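You operate a simulated robot arm through the tools that you are given. There is no shell and no other tool. Be economical: measure what you need, move in short steps, check, and stop when the job is done.

Carry out the task below with a simulated two-armed robot. There is one attempt and no reset: what you move stays moved.

Task
Reset the counter, free the brake and set tension and turns from the tension card.
Fine: the drive knob and the clamp stay as they are.

It is judged by the outcome, as a careful person would: the job done as asked, and still so three seconds after it is handed in. It fails if anything else is knocked over, pushed out of place, dropped, spilled or broken.

Robot
Two 7-joint arms with fingered hands on one trunk, on a base that drives. Base frame: it is fixed to the floor where the robot stands at the start and does not move with it; the origin is under the middle of the robot, x ahead of it, y to its left, z up. Units: m, degrees, N and s.
The left shoulder is at the start at [0.07, 0.157, 1.314], the right one opposite. With the tool pointing down near the work surface each hand reaches from about 0.22 to 0.88 m from the robot's upright axis, wherever it stands, measured 20 degrees to its own side. Places, roughly: blue button marked inch [0.4, -0.5, 0.5]; green button marked wind [0.4, -0.3, 0.5]; grey button marked reset [0.5, 0, 0.5]; handle marked hand crank [0.7, -0.2, 0.9]; knob marked drive [0.4, -0.2, 0.7]; knob marked tension [0.3, -0.7, 0.7]; knob marked turns [0.5, -0.1, 0.7]; knob marked warmer [0.7, 0.7, 0.7]; lever marked coil brake [0.2, -0.9, 0.7]; lever marked segments [0.3, -0.4, 0.6]; lever marked wire clamp [0.3, -0.5, 0.7]. Payload 5 kg a hand.
The TCP of each hand is the grasp point between the finger pads, 0.031 m short of the fingertips. In the tool frame z runs along the fingers and y along their closing line. Largest opening 0.156 m; the body of the gripper starts 0.088 m behind the TCP. The gripper is a hand of 4 fingers: y runs from the thumb to the fingers, the wrist lies at [0, 0, -0.249] in the tool frame, and closing takes about 1.5 s.
Orientation is that of the tool frame in the base frame, as a unit quaternion [x, y, z, w]. With the fingers straight down and closing along the base's y, the tool's x points along the base's -x, its y along +y and its z along -z.

Tools
- The arms move only by the tool jog_arm. It takes "left_commands", "right_commands" or both (then of equal length, played together; a hand with none holds still); each is a list that holds one entry, the list of rows, each a list of 6 numbers: the shift along the tool's x, y, z in units of 300 mm (1.0 is 300 mm), then the turn, a rotation vector about the tool's x, y, z in units of 60 degrees (1.0 is 60 degrees). In form: [[[x, y, z, rx, ry, rz], ...]]. A call has 1 to 10 rows; each row is the pose to reach, as a shift and turn from the pose commanded when the call began, along the tool's axes at that moment. "left_gripper" and "right_gripper" are, for a hand that has rows, the opening in per cent of the stroke, from 0 (shut) to 100 (fully open), set as the call begins (left out, the last holds). A call with a number of a shift or a turn outside -1 to 1 is refused whole. Rows are played at 5 a second. More than 0.05 m and 8.6 degrees between two rows, or a gripper value outside its range, and nothing of the call is played. A pose out of reach is approached as far as the arm can. The call stops where the force on the tool passes 40 N (or 10 N more than at its start, if that is more) or the arm is blocked; 0.2 s more then pass. Each finger travels about 0.108 m/s and halts on what it meets, pressing with about 30 N; the grip force reading is that of the motor and also rises with nothing between the fingers. The clock runs only during rows and for 0.2 s after the last one: add rows that repeat a pose to give the fingers time. It gives the time, the measured TCP pose, the force on the tool (base axes), the opening and the grip force at its end, in the units of the frame above (readings bear some noise), with the torque about the TCP (base axes, N m) and any sound that the robot's microphone picked up.
- Cameras (640 x 400 px; columns grow to the right, rows downward): "scene" is now at [0.1007, -0.0371, 1.5245]; the picture's right is [-0.67, -0.74, 0.00], its down [-0.62, 0.56, -0.54] and it looks along [0.40, -0.36, -0.84] (base axes); focal length 281 px, centre (320, 200). "left" rides on the left gripper at [-0.072, 0.002, -0.111] in its tool frame; the picture's right is [-0.02, -1.00, 0.00], its down [0.84, -0.02, -0.54] and it looks along [0.54, -0.01, 0.84] (tool axes); focal length 234 px, centre (320, 200). "right" rides on the right gripper at [0.072, 0.002, -0.111] in its tool frame; the picture's right is [-0.02, 1.00, 0.00], its down [-0.84, -0.02, -0.54] and it looks along [-0.54, -0.01, 0.84] (tool axes); focal length 234 px, centre (320, 200). There is no depth. A picture from a camera that has moved, and an enlarged one, comes with that camera's place and axes in the base frame and with its lens. The place of the scene camera against the robot may be out by one fixed shift of up to 0.018 m in any direction.
- get_image(camera): a new picture of that camera. The clock stands still meanwhile.
- lift_body(by): slides the trunk up (or, below 0, down) by that many m; the arms and the scene camera ride with it, the base frame stays. It gives what a move gives, with no picture.
- roll_base(legs): drives the robot by 1 to 6 legs, each [ahead, turn to the left] in m and degrees, along the robot's own axes; the way and the turn of a leg run together, so that a leg with both is an arc; at most 1.5 m and 180 degrees a leg. The arms and the cameras ride along, it lands a little off, and it stops where it bumps. It gives what a move gives.
- preshape(shape, hand): the hand has 4 fingers and takes this shape, open, in about a second: jaw (thumb against the fingers, like two jaws); tri (thumb and two fingers); tip (a fingertip pinch); poke (one finger out to press); point (the index stretched); flat (the hand flat); cup (the hand cupped); fist (a fist). The gripper value then closes the fingers along that shape, each until it touches; the sizes above hold for jaw. It gives what a move gives, with no picture.
- aim_head(pan, tilt): turns the head with the scene camera to pan (to the left, within 86 degrees either way) and tilt (down, from -29 to 69), counted from straight ahead of the robot. It gives what a move gives.
- close_up(camera, box): a new picture of the part [left, top, right, bottom] of that camera's present view, enlarged. The clock stands still meanwhile.
- sign_off(): hands the job in; it is judged then, once.

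Go step by step. Nothing tells you exact positions but the pictures and the camera data: compare them with the known pose of the tool, close in by small moves and look again before you grip or let go. The budget is 120 turns and 92 pictures, counting those below and the enlarged ones. Unless the task says otherwise, let go and move clear before handing in, and close with one line.

The tools are called by a JSON object that holds its "method" and its "body". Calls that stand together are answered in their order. jog_arm: Moves the arms, as the interface text tells. Its arguments: {"type":"object","properties":{"left_commands":{"type":"array"},"left_gripper":{"type":"number"},"right_commands":{"type":"array"},"right_gripper":{"type":"number"}},"required":[]} The other tools are called the same way: lift_body (by) slides the trunk up or down; preshape (shape, hand) gives the hand a shape; roll_base (legs) drives the base; aim_head (pan, tilt) turns the head that bears the scene camera; get_image (camera) takes a picture; close_up (camera, box) takes an enlarged picture of a part of a camera's view; sign_off () hands the job in.

At the start:

```text
t: 0.0
left_tool_pos: [0.6161, -0.0175, 1.0971]
left_tcp_rot: [0.0, 1.0, 0.001, 0.001]
left_ft_force: [-0.3, -0.7, -0.8]
left_ft_torque: [-0.03, 0.02, 0.02]
left_gripper_width: 0.1561
left_gripper_force: 0.0
left_shape: jaw
right_tool_pos: [0.3828, -0.4838, 1.1418]
right_tcp_rot: [0.0, 1.0, 0.001, 0.0]
right_ft_force: [0.1, -0.4, 0.2]
right_ft_torque: [0.04, -0.01, -0.03]
right_gripper_width: 0.1562
right_gripper_force: 0.1
right_shape: jaw
trunk travel left (down, up): [-0.7, 0.24]
robot x, y, heading: [-0.0002, -0.0022, -0.0]
head pan, tilt: [-42.2, 57.3]
```

scene: 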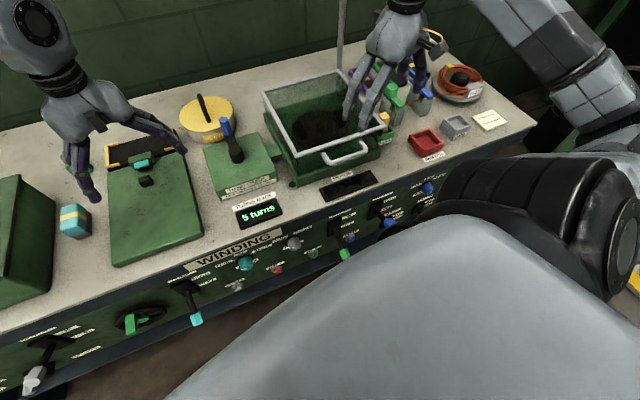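
right: 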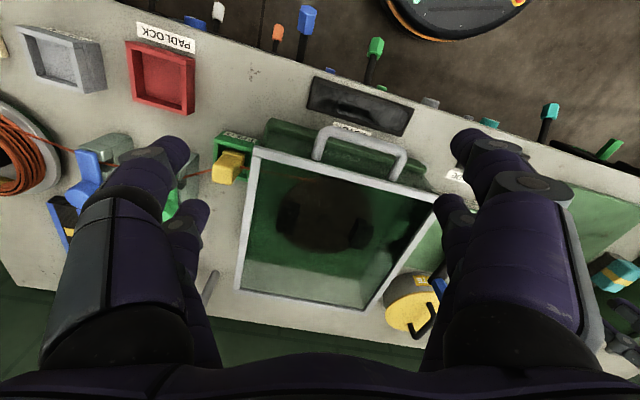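
left: 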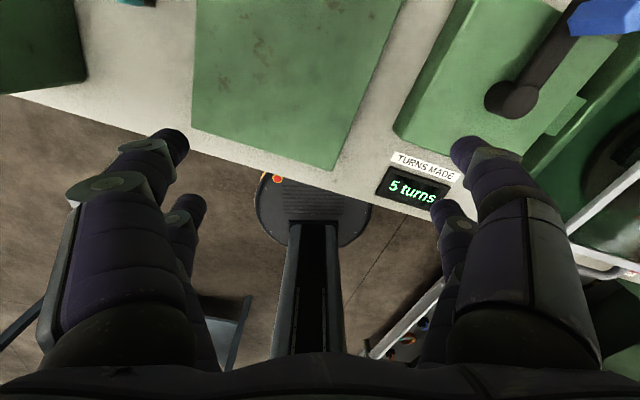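

The bench stands diagonally ahead and to the right, with its control panel on the front face. I'll look closer at the panel and look for the tension card.

{"method": "close_up", "body": {"camera": "scene", "box": [160, 170, 460, 360]}}

{"method": "close_up", "body": {"camera": "scene", "box": [360, 50, 560, 190]}}

```text
2.11 times, centred on (310, 265) of scene
camera zoom: at [0.1007, -0.0371, 1.5245], right [-0.67, -0.74, 0.0], down [-0.62, 0.56, -0.54], along [0.4, -0.36, -0.84], focal length 591 px, centre (341, 63)
```

zoom: 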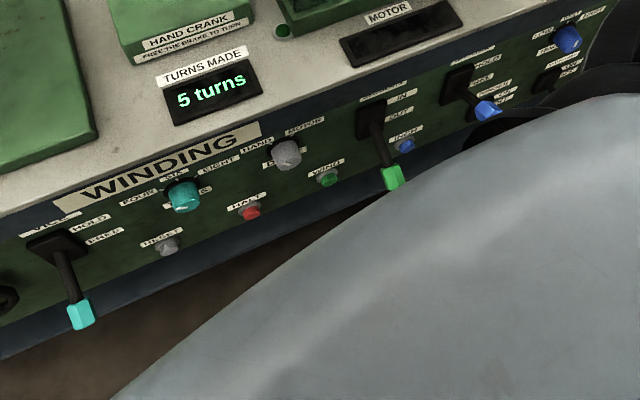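

```text
2.86 times, centred on (460, 120) of scene
camera zoom: at [0.1007, -0.0371, 1.5245], right [-0.67, -0.74, 0.0], down [-0.62, 0.56, -0.54], along [0.4, -0.36, -0.84], focal length 802 px, centre (-80, 429)
```

zoom: 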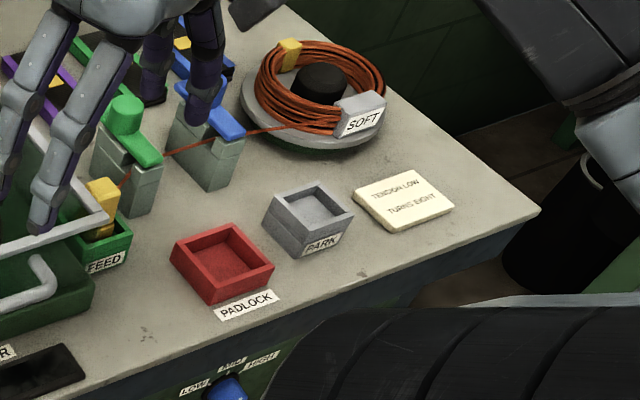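

The card seems to read "TENSION LOW / TURNS EIGHT". I'll confirm that and read the labels.

{"method": "close_up", "body": {"camera": "scene", "box": [465, 100, 515, 135]}}

{"method": "close_up", "body": {"camera": "scene", "box": [360, 160, 460, 230]}}

{"method": "close_up", "body": {"camera": "scene", "box": [205, 220, 335, 300]}}

```text
11.43 times, centred on (490, 118) of scene
camera zoom: at [0.1007, -0.0371, 1.5245], right [-0.67, -0.74, 0.0], down [-0.62, 0.56, -0.54], along [0.4, -0.36, -0.84], focal length 3210 px, centre (-1623, 1143)
```

zoom: 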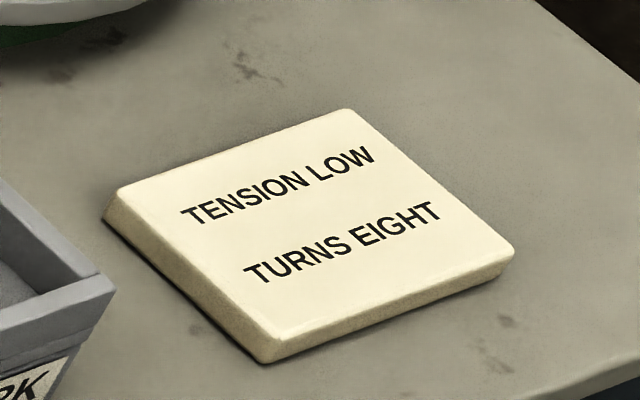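

```text
5.71 times, centred on (410, 195) of scene
camera zoom: at [0.1007, -0.0371, 1.5245], right [-0.67, -0.74, 0.0], down [-0.62, 0.56, -0.54], along [0.4, -0.36, -0.84], focal length 1605 px, centre (-194, 229)
```

zoom: 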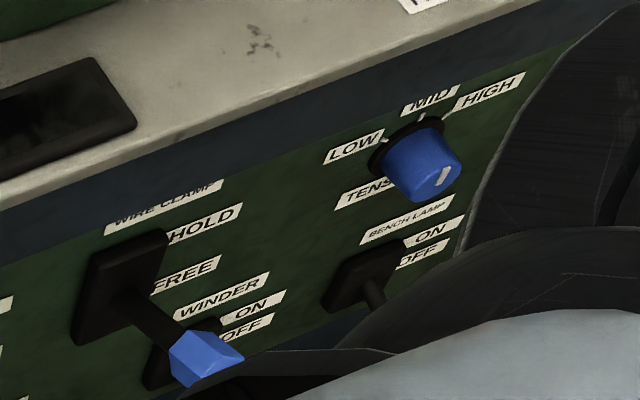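

```text
4.92 times, centred on (270, 260) of scene
camera zoom: at [0.1007, -0.0371, 1.5245], right [-0.67, -0.74, 0.0], down [-0.62, 0.56, -0.54], along [0.4, -0.36, -0.84], focal length 1383 px, centre (566, -95)
```

zoom: 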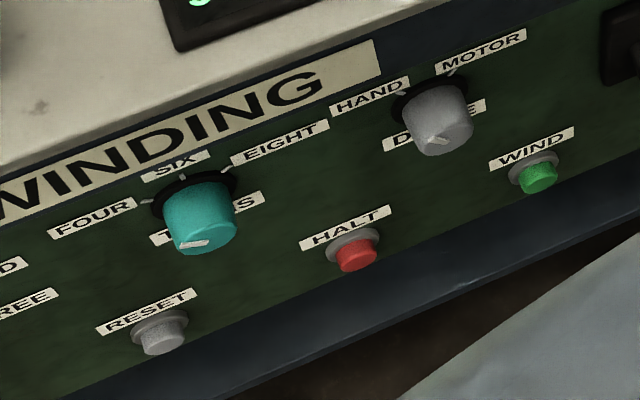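

The card calls for tension LOW and turns EIGHT. Before I reposition the robot, I'll check the surroundings on both sides.

{"method": "aim_head", "body": {"pan": -86, "tilt": 40}}

{"method": "get_image", "body": {"camera": "scene"}}

{"method": "aim_head", "body": {"pan": 60, "tilt": 40}}

{"method": "get_image", "body": {"camera": "scene"}}

```text
t: 1.1
left_tool_pos: [0.6157, -0.018, 1.0964]
left_tcp_rot: [0.001, 1.0, -0.001, 0.0]
left_ft_force: [-0.2, -0.1, 0.5]
left_ft_torque: [0.02, 0.02, -0.03]
left_gripper_width: 0.1558
left_gripper_force: 0.1
left_shape: jaw
right_tool_pos: [0.3828, -0.4853, 1.1419]
right_tcp_rot: [0.0, 1.0, 0.001, -0.001]
right_ft_force: [-0.1, 0.4, -0.4]
right_ft_torque: [-0.03, -0.06, 0.02]
right_gripper_width: 0.1562
right_gripper_force: 0.1
right_shape: jaw
trunk travel left (down, up): [-0.7, 0.24]
robot x, y, heading: [-0.0009, -0.0017, 0.4]
head pan, tilt: [-85.9, 40.0]
```

```text
83 pictures are left
camera scene: at [0.0551, -0.0751, 1.548], right [-1.0, -0.07, 0.0], down [-0.05, 0.64, -0.77], along [0.05, -0.76, -0.64], focal length 281 px, centre (320, 200)
```

scene: 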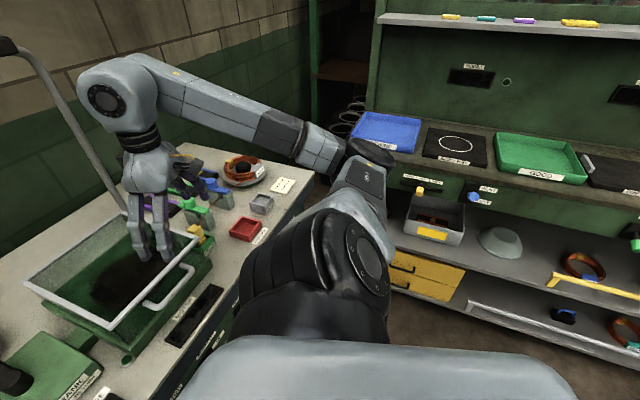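

```text
t: 3.4
left_tool_pos: [0.6163, -0.0175, 1.0967]
left_tcp_rot: [0.001, 1.0, 0.0, -0.001]
left_ft_force: [-0.6, -0.1, 0.4]
left_ft_torque: [0.04, 0.03, 0.05]
left_gripper_width: 0.1561
left_gripper_force: 0.1
left_shape: jaw
right_tool_pos: [0.3817, -0.4836, 1.1409]
right_tcp_rot: [0.0, 1.0, 0.0, 0.0]
right_ft_force: [0.2, -0.2, 0.1]
right_ft_torque: [0.02, 0.03, 0.0]
right_gripper_width: 0.1558
right_gripper_force: 0.2
right_shape: jaw
trunk travel left (down, up): [-0.7, 0.24]
robot x, y, heading: [0.0007, -0.0034, 0.1]
head pan, tilt: [60.0, 40.0]
```

```text
82 pictures are left
camera scene: at [0.0916, 0.0833, 1.548], right [0.87, -0.5, 0.0], down [-0.32, -0.56, -0.77], along [0.38, 0.66, -0.64], focal length 281 px, centre (320, 200)
```

scene: 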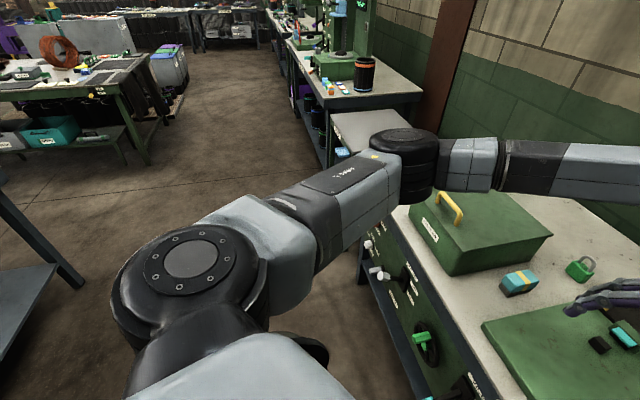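

There is a rack to the right and open floor to the left. I'll raise the trunk for clearance, then back away from the panel in a shallow arc, ending square to it.

{"method": "lift_body", "body": {"by": 0.15}}

{"method": "roll_base", "body": {"legs": [[0, 30], [-0.3, 0], [0, -47.5]]}}

{"method": "aim_head", "body": {"pan": -30, "tilt": 45}}

{"method": "get_image", "body": {"camera": "scene"}}

```text
t: 5.2
left_tool_pos: [0.6162, -0.0168, 1.2469]
left_tcp_rot: [0.0, 1.0, -0.001, 0.0]
left_ft_force: [-0.8, -1.0, -0.9]
left_ft_torque: [0.03, 0.0, -0.03]
left_gripper_width: 0.1558
left_gripper_force: 0.1
left_shape: jaw
right_tool_pos: [0.3835, -0.4842, 1.2905]
right_tcp_rot: [-0.001, 1.0, 0.0, 0.0]
right_ft_force: [0.5, 0.2, 0.4]
right_ft_torque: [-0.03, -0.01, -0.01]
right_gripper_width: 0.1561
right_gripper_force: 0.1
right_shape: jaw
trunk travel left (down, up): [-0.85, 0.09]
robot x, y, heading: [-0.0011, -0.0024, 0.1]
head pan, tilt: [60.0, 40.0]
```

```text
t: 10.8
left_tool_pos: [0.3267, -0.3505, 1.2466]
left_tcp_rot: [0.15, 0.989, 0.0, 0.0]
left_ft_force: [0.3, 0.5, 1.0]
left_ft_torque: [0.0, 0.0, 0.03]
left_gripper_width: 0.1557
left_gripper_force: 0.1
left_shape: jaw
right_tool_pos: [-0.0344, -0.7265, 1.2913]
right_tcp_rot: [0.148, 0.989, 0.0, -0.001]
right_ft_force: [0.6, 0.9, 0.2]
right_ft_torque: [0.0, -0.02, 0.04]
right_gripper_width: 0.1559
right_gripper_force: 0.2
right_shape: jaw
trunk travel left (down, up): [-0.85, 0.09]
robot x, y, heading: [-0.2595, -0.1538, -17.3]
head pan, tilt: [60.0, 40.0]
```

```text
t: 12.5
left_tool_pos: [0.3258, -0.3502, 1.2451]
left_tcp_rot: [0.15, 0.989, 0.0, 0.0]
left_ft_force: [0.0, 0.0, -0.6]
left_ft_torque: [-0.01, 0.01, -0.02]
left_gripper_width: 0.156
left_gripper_force: 0.1
left_shape: jaw
right_tool_pos: [-0.0346, -0.7275, 1.2912]
right_tcp_rot: [0.149, 0.989, 0.001, 0.0]
right_ft_force: [0.1, -0.6, -0.8]
right_ft_torque: [0.02, 0.01, 0.02]
right_gripper_width: 0.1559
right_gripper_force: 0.1
right_shape: jaw
trunk travel left (down, up): [-0.85, 0.09]
robot x, y, heading: [-0.2593, -0.1501, -17.3]
head pan, tilt: [-30.0, 45.0]
```

```text
81 pictures are left
camera scene: at [-0.1552, -0.2163, 1.6908], right [-0.73, -0.68, 0.0], down [-0.48, 0.52, -0.71], along [0.48, -0.52, -0.71], focal length 281 px, centre (320, 200)
```

scene: 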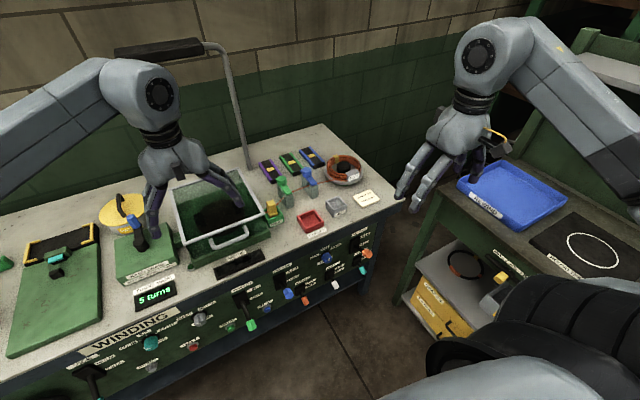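

Now the whole panel is visible. I'll zoom in on its right and left parts.

{"method": "close_up", "body": {"camera": "scene", "box": [260, 225, 400, 315]}}

{"method": "close_up", "body": {"camera": "scene", "box": [90, 290, 250, 390]}}

```text
4.44 times, centred on (330, 270) of scene
camera zoom: at [-0.1552, -0.2163, 1.6908], right [-0.73, -0.68, 0.0], down [-0.48, 0.52, -0.71], along [0.48, -0.52, -0.71], focal length 1248 px, centre (276, -111)
```

zoom: 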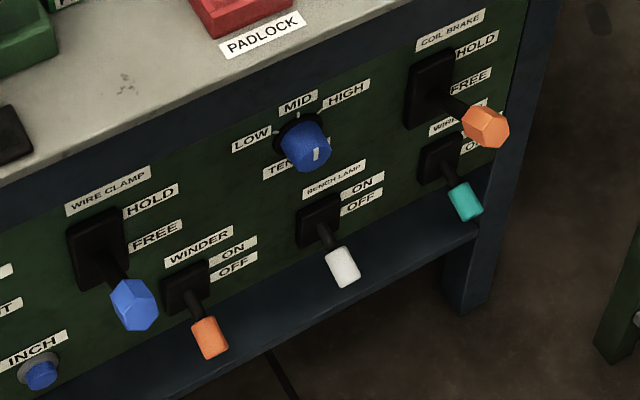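

```text
4.00 times, centred on (170, 340) of scene
camera zoom: at [-0.1552, -0.2163, 1.6908], right [-0.73, -0.68, 0.0], down [-0.48, 0.52, -0.71], along [0.48, -0.52, -0.71], focal length 1124 px, centre (920, -360)
```

zoom: 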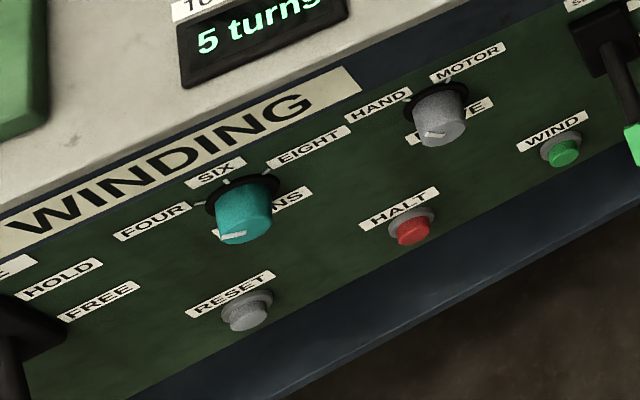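

The coil brake lever (orange) is at the far right, with HOLD above and FREE below. With the trunk still high, I'll pitch both hands toward horizontal.

{"method": "jog_arm", "body": {"right_commands": [[[-0.07, 0, 0.07, 0, -0.143, 0], [-0.14, 0, 0.14, 0, -0.286, 0], [-0.21, 0, 0.21, 0, -0.428, 0], [-0.28, 0, 0.28, 0, -0.571, 0], [-0.35, 0, 0.35, 0, -0.714, 0], [-0.43, 0, 0.42, 0, -0.857, 0], [-0.5, 0, 0.5, 0, -1, 0]]], "left_commands": [[[0.06, 0.1, 0, 0, -0.143, 0], [0.12, 0.2, 0, 0, -0.286, 0], [0.18, 0.3, 0, 0, -0.428, 0], [0.24, 0.4, 0, 0, -0.571, 0], [0.3, 0.5, 0, 0, -0.714, 0], [0.36, 0.6, 0, 0, -0.857, 0], [0.42, 0.7, 0, 0, -1, 0]]]}}

{"method": "get_image", "body": {"camera": "scene"}}

```text
t: 14.1
left_tool_pos: [0.2947, -0.1891, 1.2726]
left_tcp_rot: [0.135, 0.877, -0.068, 0.456]
left_ft_force: [0.4, -0.4, 0.9]
left_ft_torque: [0.01, -0.01, 0.03]
left_gripper_width: 0.1558
left_gripper_force: 0.1
left_shape: jaw
left hand out of reach, approached as far as the arm can: row 6, 7
right_tool_pos: [0.1098, -0.7734, 1.1384]
right_tcp_rot: [0.13, 0.857, -0.075, 0.494]
right_ft_force: [0.2, -0.7, 0.0]
right_ft_torque: [0.03, -0.02, 0.01]
right_gripper_width: 0.1558
right_gripper_force: 0.0
right_shape: jaw
trunk travel left (down, up): [-0.85, 0.09]
robot x, y, heading: [-0.2589, -0.1561, -17.2]
head pan, tilt: [-30.0, 45.0]
```

```text
78 pictures are left
camera scene: at [-0.1529, -0.2198, 1.6905], right [-0.73, -0.68, 0.0], down [-0.48, 0.52, -0.71], along [0.48, -0.52, -0.71], focal length 281 px, centre (320, 200)
```

scene: 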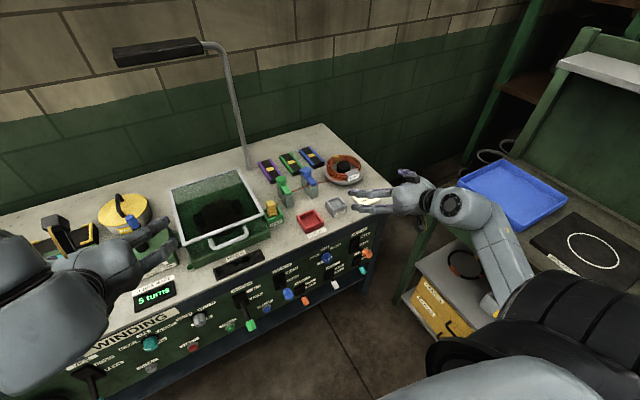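

Both hands are 55–60° pitched. I'll finish the pitch while lowering them relative to the shoulders.

{"method": "jog_arm", "body": {"right_commands": [[[0.09, 0, 0.05, 0, -0.1, 0], [0.18, 0, 0.1, 0, -0.2, 0], [0.27, 0, 0.15, 0, -0.3, 0], [0.35, 0, 0.2, 0, -0.4, 0], [0.433, 0, 0.25, 0, -0.5, 0]]], "left_commands": [[[0.11, 0, 0.077, 0, -0.117, 0], [0.22, 0, 0.154, 0, -0.234, 0], [0.33, 0, 0.23, 0, -0.35, 0], [0.44, 0, 0.307, 0, -0.467, 0], [0.546, 0, 0.383, 0, -0.583, 0]]]}}

{"method": "get_image", "body": {"camera": "scene"}}

```text
t: 15.3
left_tool_pos: [0.2578, -0.2552, 1.1284]
left_tcp_rot: [0.1, 0.706, -0.097, 0.694]
left_ft_force: [-3.9, -2.7, -1.0]
left_ft_torque: [0.01, -0.11, 0.32]
left_gripper_width: 0.156
left_gripper_force: 0.0
left_shape: jaw
left hand out of reach, approached as far as the arm can: row 3, 4, 5
right_tool_pos: [0.109, -0.7736, 0.9879]
right_tcp_rot: [0.107, 0.699, -0.103, 0.7]
right_ft_force: [1.3, 0.5, 0.4]
right_ft_torque: [0.01, 0.01, 0.03]
right_gripper_width: 0.1561
right_gripper_force: 0.1
right_shape: jaw
trunk travel left (down, up): [-0.85, 0.09]
robot x, y, heading: [-0.2576, -0.1535, -16.9]
head pan, tilt: [-30.0, 45.0]
```

```text
77 pictures are left
camera scene: at [-0.1552, -0.2229, 1.6906], right [-0.73, -0.68, 0.0], down [-0.48, 0.52, -0.7], along [0.48, -0.52, -0.71], focal length 281 px, centre (320, 200)
```

scene: 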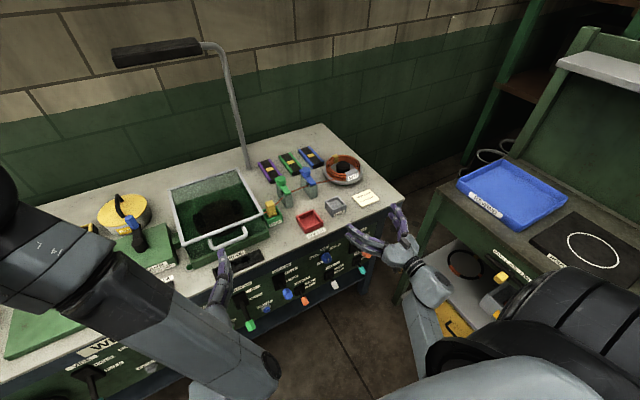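

The left hand ended up too near the middle. I'll move it out to its own side.

{"method": "jog_arm", "body": {"left_commands": [[[0, 0.15, 0, 0, 0, 0], [0, 0.3, 0, 0, 0, 0], [0, 0.45, 0, 0, 0, 0], [0, 0.6, 0, 0, 0, 0], [0, 0.75, 0, 0, 0, 0], [0, 0.9, 0, 0, 0, 0], [0, 0.9, 0, 0, 0, 0]]]}}

{"method": "get_image", "body": {"camera": "scene"}}

```text
t: 16.9
left_tool_pos: [0.2451, -0.1881, 1.2116]
left_tcp_rot: [0.108, 0.701, -0.106, 0.697]
left_ft_force: [0.3, 0.6, -0.7]
left_ft_torque: [-0.02, 0.01, 0.02]
left_gripper_width: 0.1559
left_gripper_force: 0.0
left_shape: jaw
left hand out of reach, approached as far as the arm can: row 1, 2, 3, 4, 5, 6, 7
right_tool_pos: [0.1097, -0.7701, 0.9902]
right_tcp_rot: [0.105, 0.7, -0.105, 0.698]
right_ft_force: [0.4, -0.8, 0.4]
right_ft_torque: [0.01, 0.03, -0.01]
right_gripper_width: 0.1559
right_gripper_force: 0.1
right_shape: jaw
trunk travel left (down, up): [-0.85, 0.09]
robot x, y, heading: [-0.2593, -0.1517, -17.4]
head pan, tilt: [-30.0, 45.0]
```

```text
76 pictures are left
camera scene: at [-0.1547, -0.2163, 1.6907], right [-0.73, -0.68, 0.0], down [-0.48, 0.52, -0.71], along [0.48, -0.52, -0.71], focal length 281 px, centre (320, 200)
```

scene: 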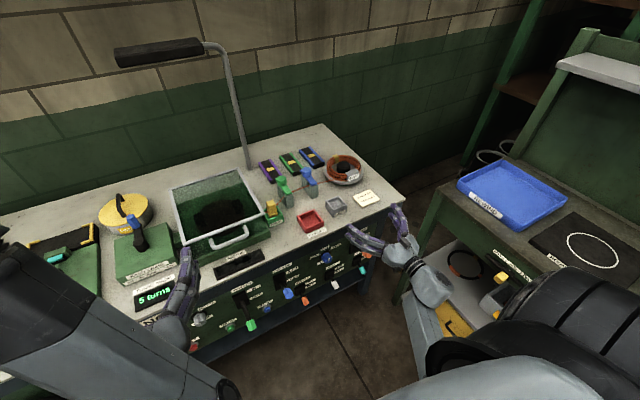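

The left arm is at an awkward limit but clear. I'll do the work with the right hand, so I'm lowering the trunk to panel height.

{"method": "lift_body", "body": {"by": -0.3}}

{"method": "get_image", "body": {"camera": "right"}}

{"method": "get_image", "body": {"camera": "scene"}}

```text
t: 19.9
left_tool_pos: [0.2448, -0.1872, 0.912]
left_tcp_rot: [0.108, 0.702, -0.105, 0.696]
left_ft_force: [-0.3, -0.4, -0.2]
left_ft_torque: [0.03, 0.0, 0.02]
left_gripper_width: 0.1562
left_gripper_force: 0.0
left_shape: jaw
right_tool_pos: [0.1099, -0.7686, 0.6914]
right_tcp_rot: [0.106, 0.699, -0.106, 0.699]
right_ft_force: [-0.3, 0.7, -0.1]
right_ft_torque: [-0.01, 0.0, 0.01]
right_gripper_width: 0.156
right_gripper_force: 0.0
right_shape: jaw
trunk travel left (down, up): [-0.55, 0.39]
robot x, y, heading: [-0.2606, -0.1482, -17.3]
head pan, tilt: [-30.0, 45.0]
```

```text
75 pictures are left
camera right: at [0.0031, -0.7345, 0.6187], right [0.29, 0.96, 0.02], down [-0.53, 0.14, 0.84], along [0.8, -0.26, 0.54], focal length 234 px, centre (320, 200)
```

right: 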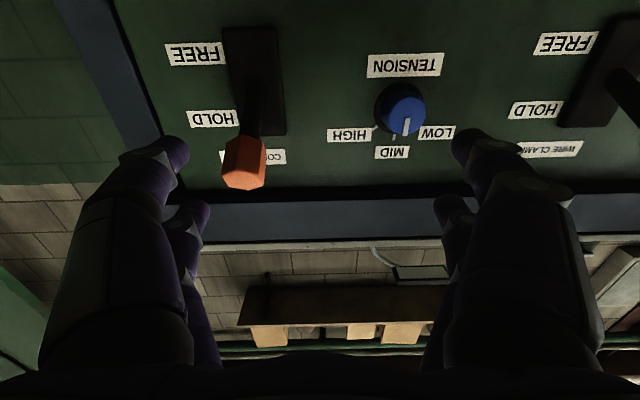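

```text
74 pictures are left
camera scene: at [-0.1555, -0.2161, 1.3908], right [-0.73, -0.68, 0.0], down [-0.48, 0.52, -0.71], along [0.48, -0.52, -0.71], focal length 281 px, centre (320, 200)
```

scene: 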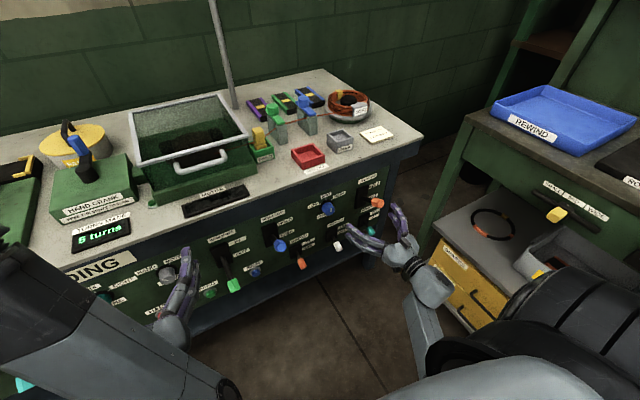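

The brake is at HOLD and the tension seems to be at MID. I'll zoom in to check.

{"method": "close_up", "body": {"camera": "right", "box": [160, 20, 480, 220]}}

{"method": "close_up", "body": {"camera": "scene", "box": [300, 165, 420, 240]}}

```text
2.00 times, centred on (320, 120) of right
camera zoom: at [0.0031, -0.7345, 0.6187], right [0.29, 0.96, 0.02], down [-0.53, 0.14, 0.84], along [0.8, -0.26, 0.54], focal length 468 px, centre (320, 360)
```

zoom: 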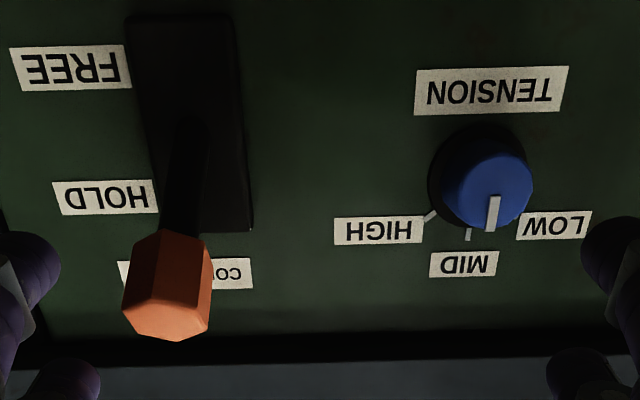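

```text
5.33 times, centred on (360, 202) of scene
camera zoom: at [-0.1555, -0.2161, 1.3908], right [-0.73, -0.68, 0.0], down [-0.48, 0.52, -0.71], along [0.48, -0.52, -0.71], focal length 1498 px, centre (107, 187)
```

zoom: 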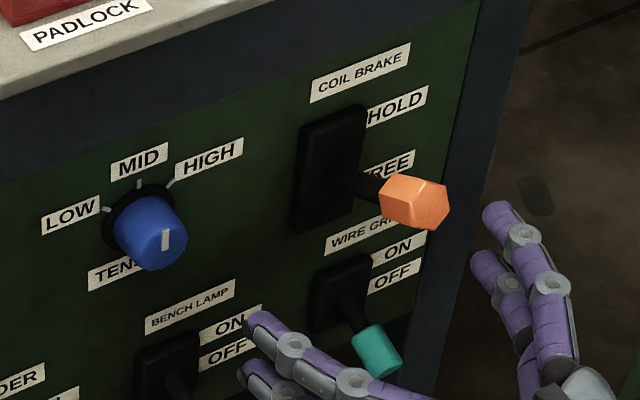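

Tension is confirmed at MID, so it needs to go one step left to LOW. The brake tip is near [0.163, -0.856, 0.697]. I'll line up the right hand with the tension knob first.

{"method": "jog_arm", "body": {"right_commands": [[[0.037, 0.15, 0, 0, 0, 0], [0.073, 0.297, 0, 0, 0, 0], [0.073, 0.297, 0.1, 0, 0, 0]]]}}

{"method": "get_image", "body": {"camera": "right"}}

{"method": "close_up", "body": {"camera": "scene", "box": [260, 150, 420, 250]}}

```text
t: 20.7
left_tool_pos: [0.2458, -0.189, 0.912]
left_tcp_rot: [0.107, 0.701, -0.105, 0.697]
left_ft_force: [0.7, 0.3, -0.9]
left_ft_torque: [0.01, -0.03, 0.01]
left_gripper_width: 0.1559
left_gripper_force: 0.0
left_shape: jaw
right_tool_pos: [0.1638, -0.6918, 0.6654]
right_tcp_rot: [0.106, 0.7, -0.104, 0.699]
right_ft_force: [-0.1, 0.5, -0.1]
right_ft_torque: [-0.01, 0.01, 0.01]
right_gripper_width: 0.1558
right_gripper_force: 0.1
right_shape: jaw
trunk travel left (down, up): [-0.55, 0.39]
robot x, y, heading: [-0.2609, -0.1483, -17.2]
head pan, tilt: [-30.0, 45.0]
```

```text
71 pictures are left
camera right: at [0.0573, -0.6567, 0.5952], right [0.29, 0.96, 0.03], down [-0.53, 0.14, 0.84], along [0.8, -0.26, 0.54], focal length 234 px, centre (320, 200)
```

right: 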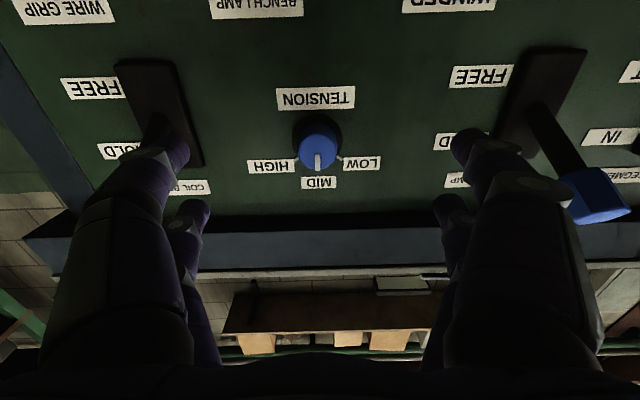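

```text
4.00 times, centred on (340, 200) of scene
camera zoom: at [-0.1546, -0.2161, 1.3907], right [-0.73, -0.68, 0.0], down [-0.48, 0.52, -0.71], along [0.48, -0.52, -0.71], focal length 1124 px, centre (240, 200)
```

zoom: 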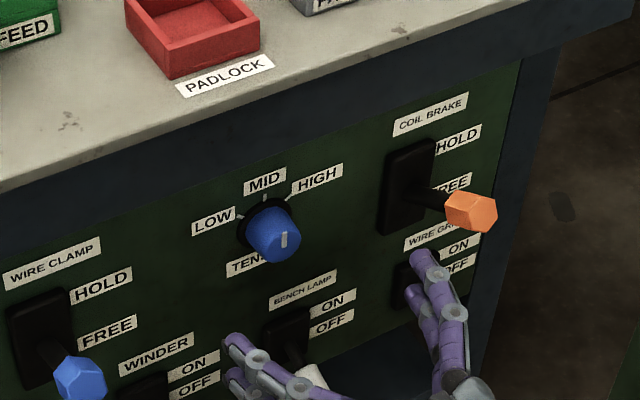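

The knob lies on the tool axis about 0.1 m ahead. I'm advancing 0.075 m with the hand open.

{"method": "jog_arm", "body": {"right_commands": [[[0, 0, 0.1, 0, 0, 0], [0, 0, 0.2, 0, 0, 0], [0, 0, 0.25, 0, 0, 0]]]}}

{"method": "get_image", "body": {"camera": "right"}}

{"method": "close_up", "body": {"camera": "scene", "box": [260, 150, 420, 250]}}

```text
t: 21.5
left_tool_pos: [0.2448, -0.1886, 0.9117]
left_tcp_rot: [0.108, 0.702, -0.106, 0.696]
left_ft_force: [-0.8, 0.2, -0.3]
left_ft_torque: [0.0, -0.01, 0.03]
left_gripper_width: 0.1564
left_gripper_force: 0.2
left_shape: jaw
right_tool_pos: [0.2357, -0.716, 0.6696]
right_tcp_rot: [0.106, 0.699, -0.106, 0.699]
right_ft_force: [-0.1, 0.2, 0.0]
right_ft_torque: [0.01, 0.0, -0.01]
right_gripper_width: 0.1563
right_gripper_force: 0.1
right_shape: jaw
trunk travel left (down, up): [-0.55, 0.39]
robot x, y, heading: [-0.2546, -0.1502, -17.1]
head pan, tilt: [-30.0, 45.0]
```

```text
69 pictures are left
camera right: at [0.1298, -0.6812, 0.597], right [0.29, 0.96, 0.02], down [-0.53, 0.14, 0.84], along [0.8, -0.26, 0.54], focal length 234 px, centre (320, 200)
```

right: 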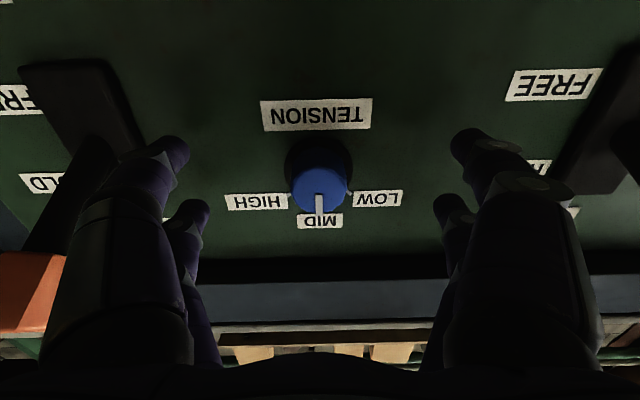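

```text
4.00 times, centred on (340, 200) of scene
camera zoom: at [-0.1552, -0.2163, 1.3908], right [-0.73, -0.68, 0.0], down [-0.48, 0.52, -0.71], along [0.48, -0.52, -0.71], focal length 1124 px, centre (240, 200)
```

zoom: 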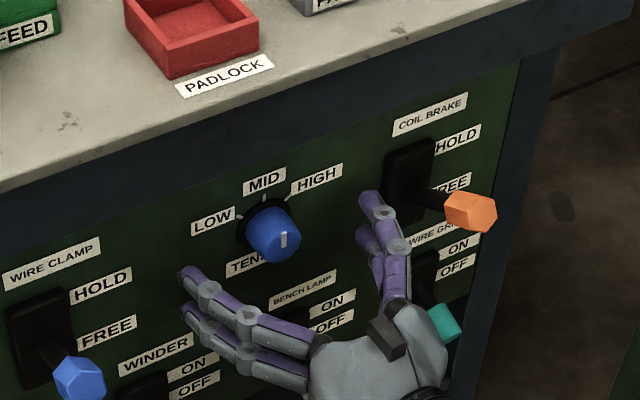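

The knob face is about 1 cm ahead of the TCP and centred. I'll advance slightly and close on it.

{"method": "jog_arm", "body": {"right_commands": [[[0, 0, 0.045, 0, 0, 0], [0, 0, 0.045, 0, 0, 0], [0, 0, 0.045, 0, 0, 0], [0, 0, 0.045, 0, 0, 0], [0, 0, 0.045, 0, 0, 0], [0, 0, 0.045, 0, 0, 0], [0, 0, 0.045, 0, 0, 0]]], "right_gripper": 10}}

{"method": "get_image", "body": {"camera": "right"}}

```text
t: 23.1
left_tool_pos: [0.2443, -0.189, 0.911]
left_tcp_rot: [0.108, 0.7, -0.106, 0.697]
left_ft_force: [-0.1, -0.5, 0.6]
left_ft_torque: [-0.01, -0.01, -0.02]
left_gripper_width: 0.1559
left_gripper_force: 0.1
left_shape: jaw
right_tool_pos: [0.2477, -0.7205, 0.6711]
right_tcp_rot: [0.105, 0.699, -0.105, 0.699]
right_ft_force: [-4.7, -0.1, 0.8]
right_ft_torque: [0.0, -0.07, -0.05]
right_gripper_width: 0.0177
right_gripper_force: 0.1
right_shape: jaw
trunk travel left (down, up): [-0.55, 0.39]
robot x, y, heading: [-0.2574, -0.1509, -17.0]
head pan, tilt: [-30.0, 45.0]
```

```text
67 pictures are left
camera right: at [0.1418, -0.6852, 0.5976], right [0.29, 0.96, 0.02], down [-0.53, 0.14, 0.84], along [0.8, -0.26, 0.54], focal length 234 px, centre (320, 200)
```

right: 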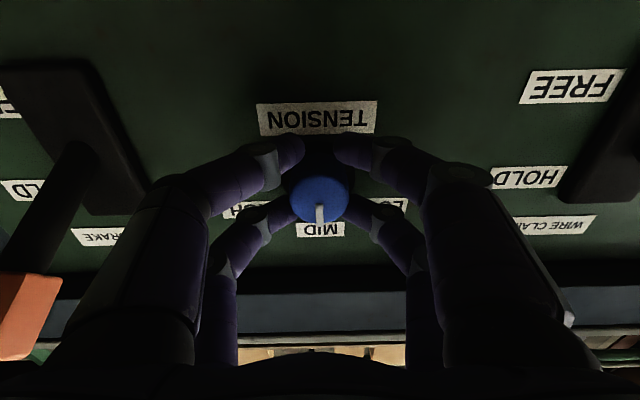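

The four fingers surround the knob. I'll squeeze fully and check the grip before turning.

{"method": "jog_arm", "body": {"right_commands": [[[0, 0, 0, 0, 0, 0], [0, 0, 0, 0, 0, 0], [0, 0, 0, 0, 0, 0]]], "right_gripper": 0}}

{"method": "close_up", "body": {"camera": "right", "box": [200, 100, 440, 250]}}

```text
t: 23.9
left_tool_pos: [0.2455, -0.1872, 0.9126]
left_tcp_rot: [0.108, 0.701, -0.106, 0.697]
left_ft_force: [-0.8, 0.3, 0.3]
left_ft_torque: [-0.01, -0.02, -0.05]
left_gripper_width: 0.1562
left_gripper_force: 0.0
left_shape: jaw
right_tool_pos: [0.2491, -0.7196, 0.6722]
right_tcp_rot: [0.104, 0.698, -0.105, 0.7]
right_ft_force: [2.7, -2.3, 7.2]
right_ft_torque: [-0.04, -0.11, -0.02]
right_gripper_width: 0.0
right_gripper_force: 29.6
right_shape: jaw
trunk travel left (down, up): [-0.55, 0.39]
robot x, y, heading: [-0.2582, -0.1538, -17.0]
head pan, tilt: [-30.0, 45.0]
```

```text
2.67 times, centred on (320, 175) of right
camera zoom: at [0.1433, -0.685, 0.5992], right [0.29, 0.96, 0.02], down [-0.53, 0.14, 0.84], along [0.8, -0.26, 0.55], focal length 624 px, centre (320, 267)
```

zoom: 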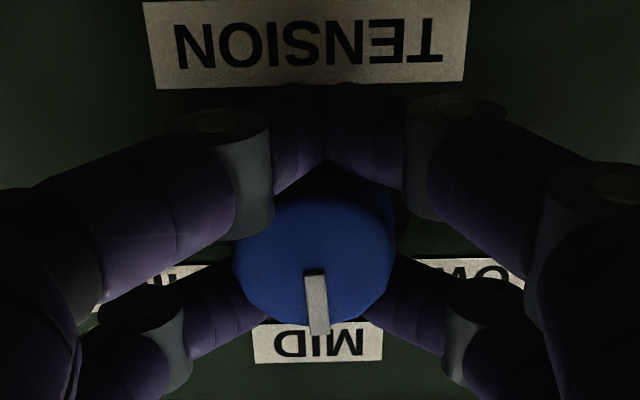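

The lower finger pair closed beneath the knob, so the hand is a bit low. I'll open, raise it 13 mm and close again.

{"method": "jog_arm", "body": {"right_commands": [[[0, 0, 0, 0, 0, 0], [0, 0, 0, 0, 0, 0], [0, 0, 0, 0, 0, 0], [-0.022, 0, 0, 0, 0, 0], [-0.044, 0, 0, 0, 0, 0]]], "right_gripper": 40}}

{"method": "jog_arm", "body": {"right_commands": [[[0, 0, 0, 0, 0, 0], [0, 0, 0, 0, 0, 0], [0, 0, 0, 0, 0, 0], [0, 0, 0, 0, 0, 0], [0, 0, 0, 0, 0, 0]]], "right_gripper": 0}}

{"method": "close_up", "body": {"camera": "right", "box": [200, 100, 440, 250]}}

```text
t: 25.1
left_tool_pos: [0.2449, -0.1889, 0.9116]
left_tcp_rot: [0.107, 0.701, -0.105, 0.697]
left_ft_force: [0.2, -0.3, 0.0]
left_ft_torque: [-0.01, 0.05, -0.01]
left_gripper_width: 0.1562
left_gripper_force: 0.0
left_shape: jaw
right_tool_pos: [0.248, -0.7202, 0.6834]
right_tcp_rot: [0.106, 0.699, -0.106, 0.7]
right_ft_force: [0.5, 0.3, 0.5]
right_ft_torque: [0.0, 0.0, 0.01]
right_gripper_width: 0.0623
right_gripper_force: 0.1
right_shape: jaw
trunk travel left (down, up): [-0.55, 0.39]
robot x, y, heading: [-0.2617, -0.1538, -17.4]
head pan, tilt: [-30.0, 45.0]
```

```text
t: 26.3
left_tool_pos: [0.2451, -0.1879, 0.9113]
left_tcp_rot: [0.109, 0.701, -0.106, 0.696]
left_ft_force: [0.1, 0.2, -0.6]
left_ft_torque: [0.02, 0.0, 0.0]
left_gripper_width: 0.156
left_gripper_force: 0.0
left_shape: jaw
right_tool_pos: [0.2481, -0.7197, 0.6823]
right_tcp_rot: [0.104, 0.7, -0.104, 0.699]
right_ft_force: [2.9, -0.5, -3.1]
right_ft_torque: [0.05, 0.07, 0.03]
right_gripper_width: 0.0105
right_gripper_force: 30.0
right_shape: jaw
trunk travel left (down, up): [-0.55, 0.39]
robot x, y, heading: [-0.2532, -0.1487, -17.3]
head pan, tilt: [-30.0, 45.0]
```

```text
2.67 times, centred on (320, 175) of right
camera zoom: at [0.1424, -0.6851, 0.6099], right [0.29, 0.96, 0.02], down [-0.53, 0.14, 0.84], along [0.8, -0.26, 0.54], focal length 624 px, centre (320, 267)
```

zoom: 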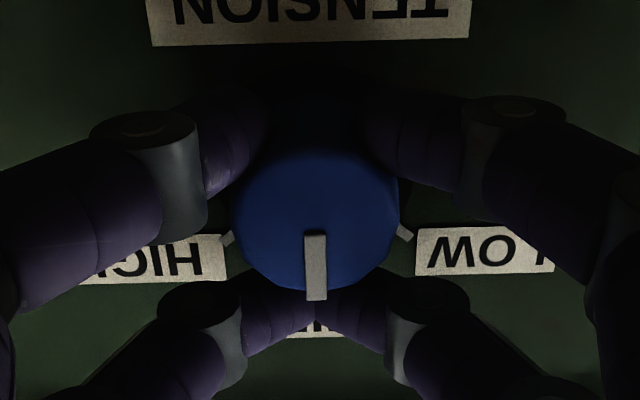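

The fingers now cradle the knob. I'll lower by 3 mm and turn counter-clockwise about 45° toward LOW.

{"method": "jog_arm", "body": {"right_commands": [[[0.01, 0, 0, 0, 0, 0], [0.01, 0, 0, 0, 0, -0.13], [0.01, 0, 0, 0, 0, -0.26], [0.01, 0, 0, 0, 0, -0.39], [0.01, 0, 0, 0, 0, -0.52], [0.01, 0, 0, 0, 0, -0.65], [0.01, 0, 0, 0, 0, -0.75]]]}}

{"method": "close_up", "body": {"camera": "right", "box": [180, 80, 460, 255]}}

{"method": "close_up", "body": {"camera": "scene", "box": [260, 150, 420, 250]}}

```text
t: 27.9
left_tool_pos: [0.2444, -0.1878, 0.9133]
left_tcp_rot: [0.108, 0.701, -0.107, 0.697]
left_ft_force: [-0.2, -0.5, -0.4]
left_ft_torque: [0.0, 0.02, -0.04]
left_gripper_width: 0.156
left_gripper_force: 0.2
left_shape: jaw
right_tool_pos: [0.2489, -0.7167, 0.6796]
right_tcp_rot: [-0.171, 0.686, -0.365, 0.606]
right_ft_force: [0.8, 6.8, 4.0]
right_ft_torque: [-0.01, -0.02, 0.17]
right_gripper_width: 0.0104
right_gripper_force: 30.1
right_shape: jaw
trunk travel left (down, up): [-0.55, 0.39]
robot x, y, heading: [-0.2569, -0.1512, -17.1]
head pan, tilt: [-30.0, 45.0]
```

```text
2.29 times, centred on (320, 168) of right
camera zoom: at [0.128, -0.7327, 0.6271], right [0.21, 0.69, -0.69], down [-0.35, 0.71, 0.61], along [0.91, 0.11, 0.39], focal length 535 px, centre (320, 274)
```

zoom: 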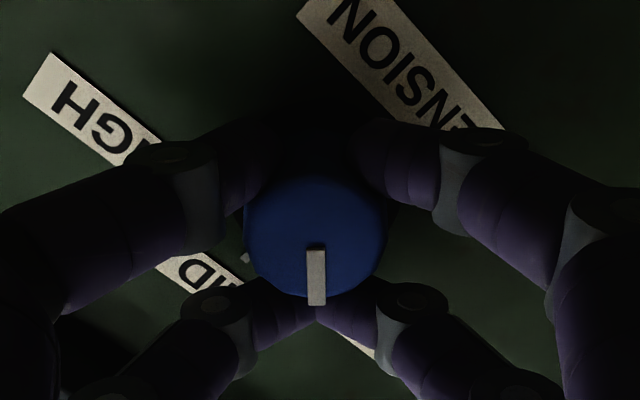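

```text
4.00 times, centred on (340, 200) of scene
camera zoom: at [-0.1557, -0.2148, 1.3909], right [-0.73, -0.68, 0.0], down [-0.48, 0.52, -0.71], along [0.48, -0.52, -0.71], focal length 1124 px, centre (240, 200)
```

zoom: 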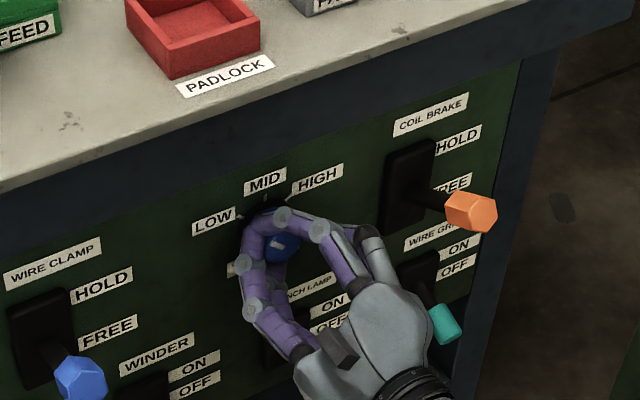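

The knob turned with the hand. I'll release, back off a little and check where the pointer sits.

{"method": "jog_arm", "body": {"right_commands": [[[0, 0, 0, 0, 0, 0], [0, 0, 0, 0, 0, 0], [0, 0, 0, 0, 0, 0], [0, 0, -0.1, 0, 0, 0], [0, 0, -0.2, 0, 0, 0], [0, 0, -0.3, 0, 0, 0]]], "right_gripper": 60}}

{"method": "close_up", "body": {"camera": "scene", "box": [260, 150, 420, 250]}}

{"method": "close_up", "body": {"camera": "right", "box": [180, 60, 460, 235]}}

```text
t: 29.3
left_tool_pos: [0.2451, -0.1892, 0.9125]
left_tcp_rot: [0.108, 0.701, -0.106, 0.697]
left_ft_force: [0.0, 1.0, 0.6]
left_ft_torque: [0.04, 0.05, 0.02]
left_gripper_width: 0.156
left_gripper_force: 0.0
left_shape: jaw
right_tool_pos: [0.1596, -0.6911, 0.6818]
right_tcp_rot: [-0.17, 0.686, -0.365, 0.606]
right_ft_force: [-0.4, 0.9, -0.3]
right_ft_torque: [0.0, 0.02, -0.01]
right_gripper_width: 0.0933
right_gripper_force: 0.1
right_shape: jaw
trunk travel left (down, up): [-0.55, 0.39]
robot x, y, heading: [-0.2594, -0.1527, -17.2]
head pan, tilt: [-30.0, 45.0]
```

```text
4.00 times, centred on (340, 200) of scene
camera zoom: at [-0.1564, -0.2158, 1.3909], right [-0.73, -0.68, 0.0], down [-0.48, 0.52, -0.71], along [0.48, -0.52, -0.71], focal length 1124 px, centre (240, 200)
```

zoom: 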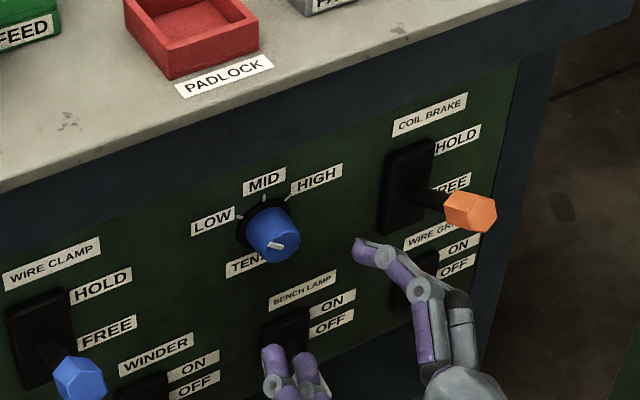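

```text
2.29 times, centred on (320, 148) of right
camera zoom: at [0.0389, -0.7061, 0.6292], right [0.21, 0.69, -0.69], down [-0.35, 0.71, 0.61], along [0.91, 0.11, 0.39], focal length 535 px, centre (320, 320)
```

zoom: 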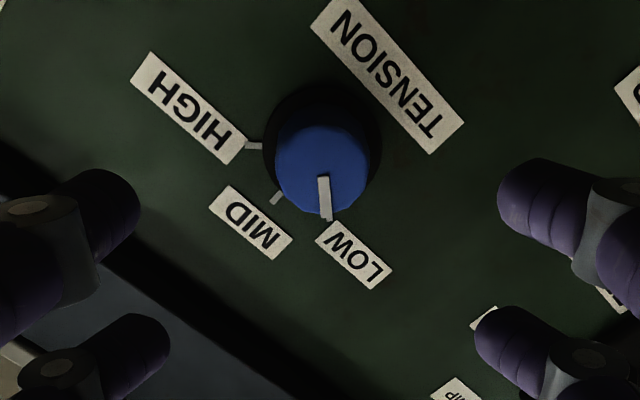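

I'm zooming in on the pointer to be sure.

{"method": "close_up", "body": {"camera": "scene", "box": [305, 185, 350, 220]}}

{"method": "close_up", "body": {"camera": "right", "box": [270, 80, 370, 180]}}

```text
11.43 times, centred on (328, 202) of scene
camera zoom: at [-0.1564, -0.2158, 1.3909], right [-0.73, -0.68, 0.0], down [-0.48, 0.52, -0.71], along [0.48, -0.52, -0.71], focal length 3210 px, centre (234, 171)
```

zoom: 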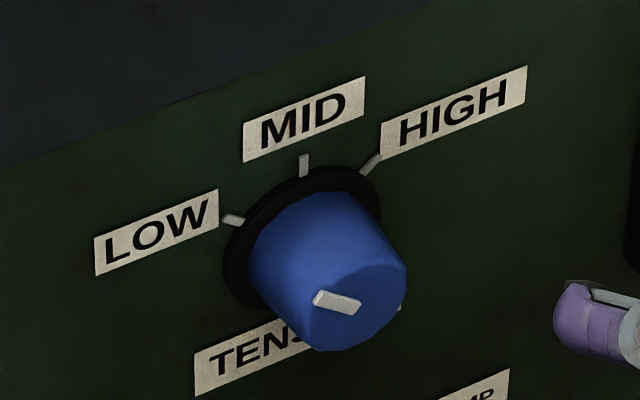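

```text
4.00 times, centred on (320, 130) of right
camera zoom: at [0.0389, -0.7061, 0.6292], right [0.21, 0.69, -0.69], down [-0.35, 0.71, 0.61], along [0.91, 0.11, 0.39], focal length 937 px, centre (320, 480)
```

zoom: 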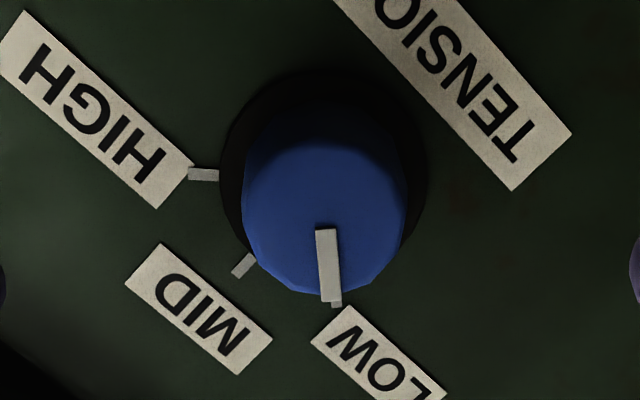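

LOW is confirmed. Next is the brake: I'll close the hand and rotate it back level while retreating.

{"method": "jog_arm", "body": {"right_commands": [[[0, 0, -0.05, 0, 0, 0.13], [0, 0, -0.1, 0, 0, 0.26], [0, 0, -0.15, 0, 0, 0.39], [0, 0, -0.167, 0, 0, 0.52], [0, 0, -0.167, 0, 0, 0.65], [0, 0, -0.167, 0, 0, 0.75], [0, 0, -0.167, 0, 0, 0.75]]], "right_gripper": 0}}

{"method": "jog_arm", "body": {"right_commands": [[[-0.1, -0.1, 0, 0, 0, 0], [-0.2, -0.2, 0, 0, 0, 0], [-0.3, -0.3, 0, 0, 0, 0], [-0.33, -0.42, 0, 0, 0, 0], [-0.33, -0.52, 0, 0, 0, 0]]]}}

{"method": "get_image", "body": {"camera": "right"}}

{"method": "close_up", "body": {"camera": "scene", "box": [280, 120, 480, 245]}}

```text
t: 30.9
left_tool_pos: [0.2466, -0.188, 0.9121]
left_tcp_rot: [0.108, 0.701, -0.106, 0.697]
left_ft_force: [-0.7, -0.1, 0.7]
left_ft_torque: [-0.02, 0.01, -0.01]
left_gripper_width: 0.1562
left_gripper_force: 0.1
left_shape: jaw
right_tool_pos: [0.1139, -0.6765, 0.6802]
right_tcp_rot: [0.106, 0.699, -0.105, 0.699]
right_ft_force: [0.3, 0.2, 0.0]
right_ft_torque: [0.0, -0.03, -0.01]
right_gripper_width: 0.0001
right_gripper_force: 29.6
right_shape: jaw
trunk travel left (down, up): [-0.55, 0.39]
robot x, y, heading: [-0.2581, -0.151, -17.2]
head pan, tilt: [-30.0, 45.0]
```

```text
t: 32.1
left_tool_pos: [0.2451, -0.1883, 0.9131]
left_tcp_rot: [0.108, 0.701, -0.106, 0.697]
left_ft_force: [0.0, 0.6, -0.1]
left_ft_torque: [-0.01, -0.04, 0.04]
left_gripper_width: 0.1559
left_gripper_force: 0.1
left_shape: jaw
right_tool_pos: [0.0693, -0.8263, 0.7795]
right_tcp_rot: [0.107, 0.699, -0.105, 0.699]
right_ft_force: [0.0, 1.0, -0.1]
right_ft_torque: [-0.06, 0.01, 0.03]
right_gripper_width: 0.0
right_gripper_force: 30.0
right_shape: jaw
trunk travel left (down, up): [-0.55, 0.39]
robot x, y, heading: [-0.262, -0.1514, -17.1]
head pan, tilt: [-30.0, 45.0]
```

```text
58 pictures are left
camera right: at [-0.0376, -0.7924, 0.7063], right [0.29, 0.96, 0.03], down [-0.53, 0.14, 0.84], along [0.8, -0.26, 0.54], focal length 234 px, centre (320, 200)
```

right: 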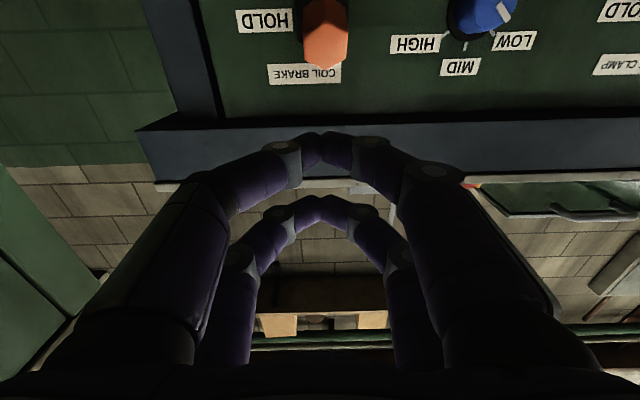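

```text
3.20 times, centred on (380, 182) of scene
camera zoom: at [-0.1556, -0.2168, 1.3907], right [-0.73, -0.68, 0.0], down [-0.48, 0.52, -0.71], along [0.48, -0.52, -0.71], focal length 899 px, centre (128, 256)
```

zoom: 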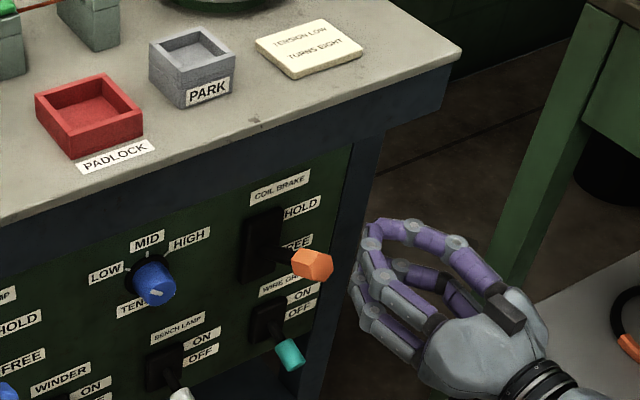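

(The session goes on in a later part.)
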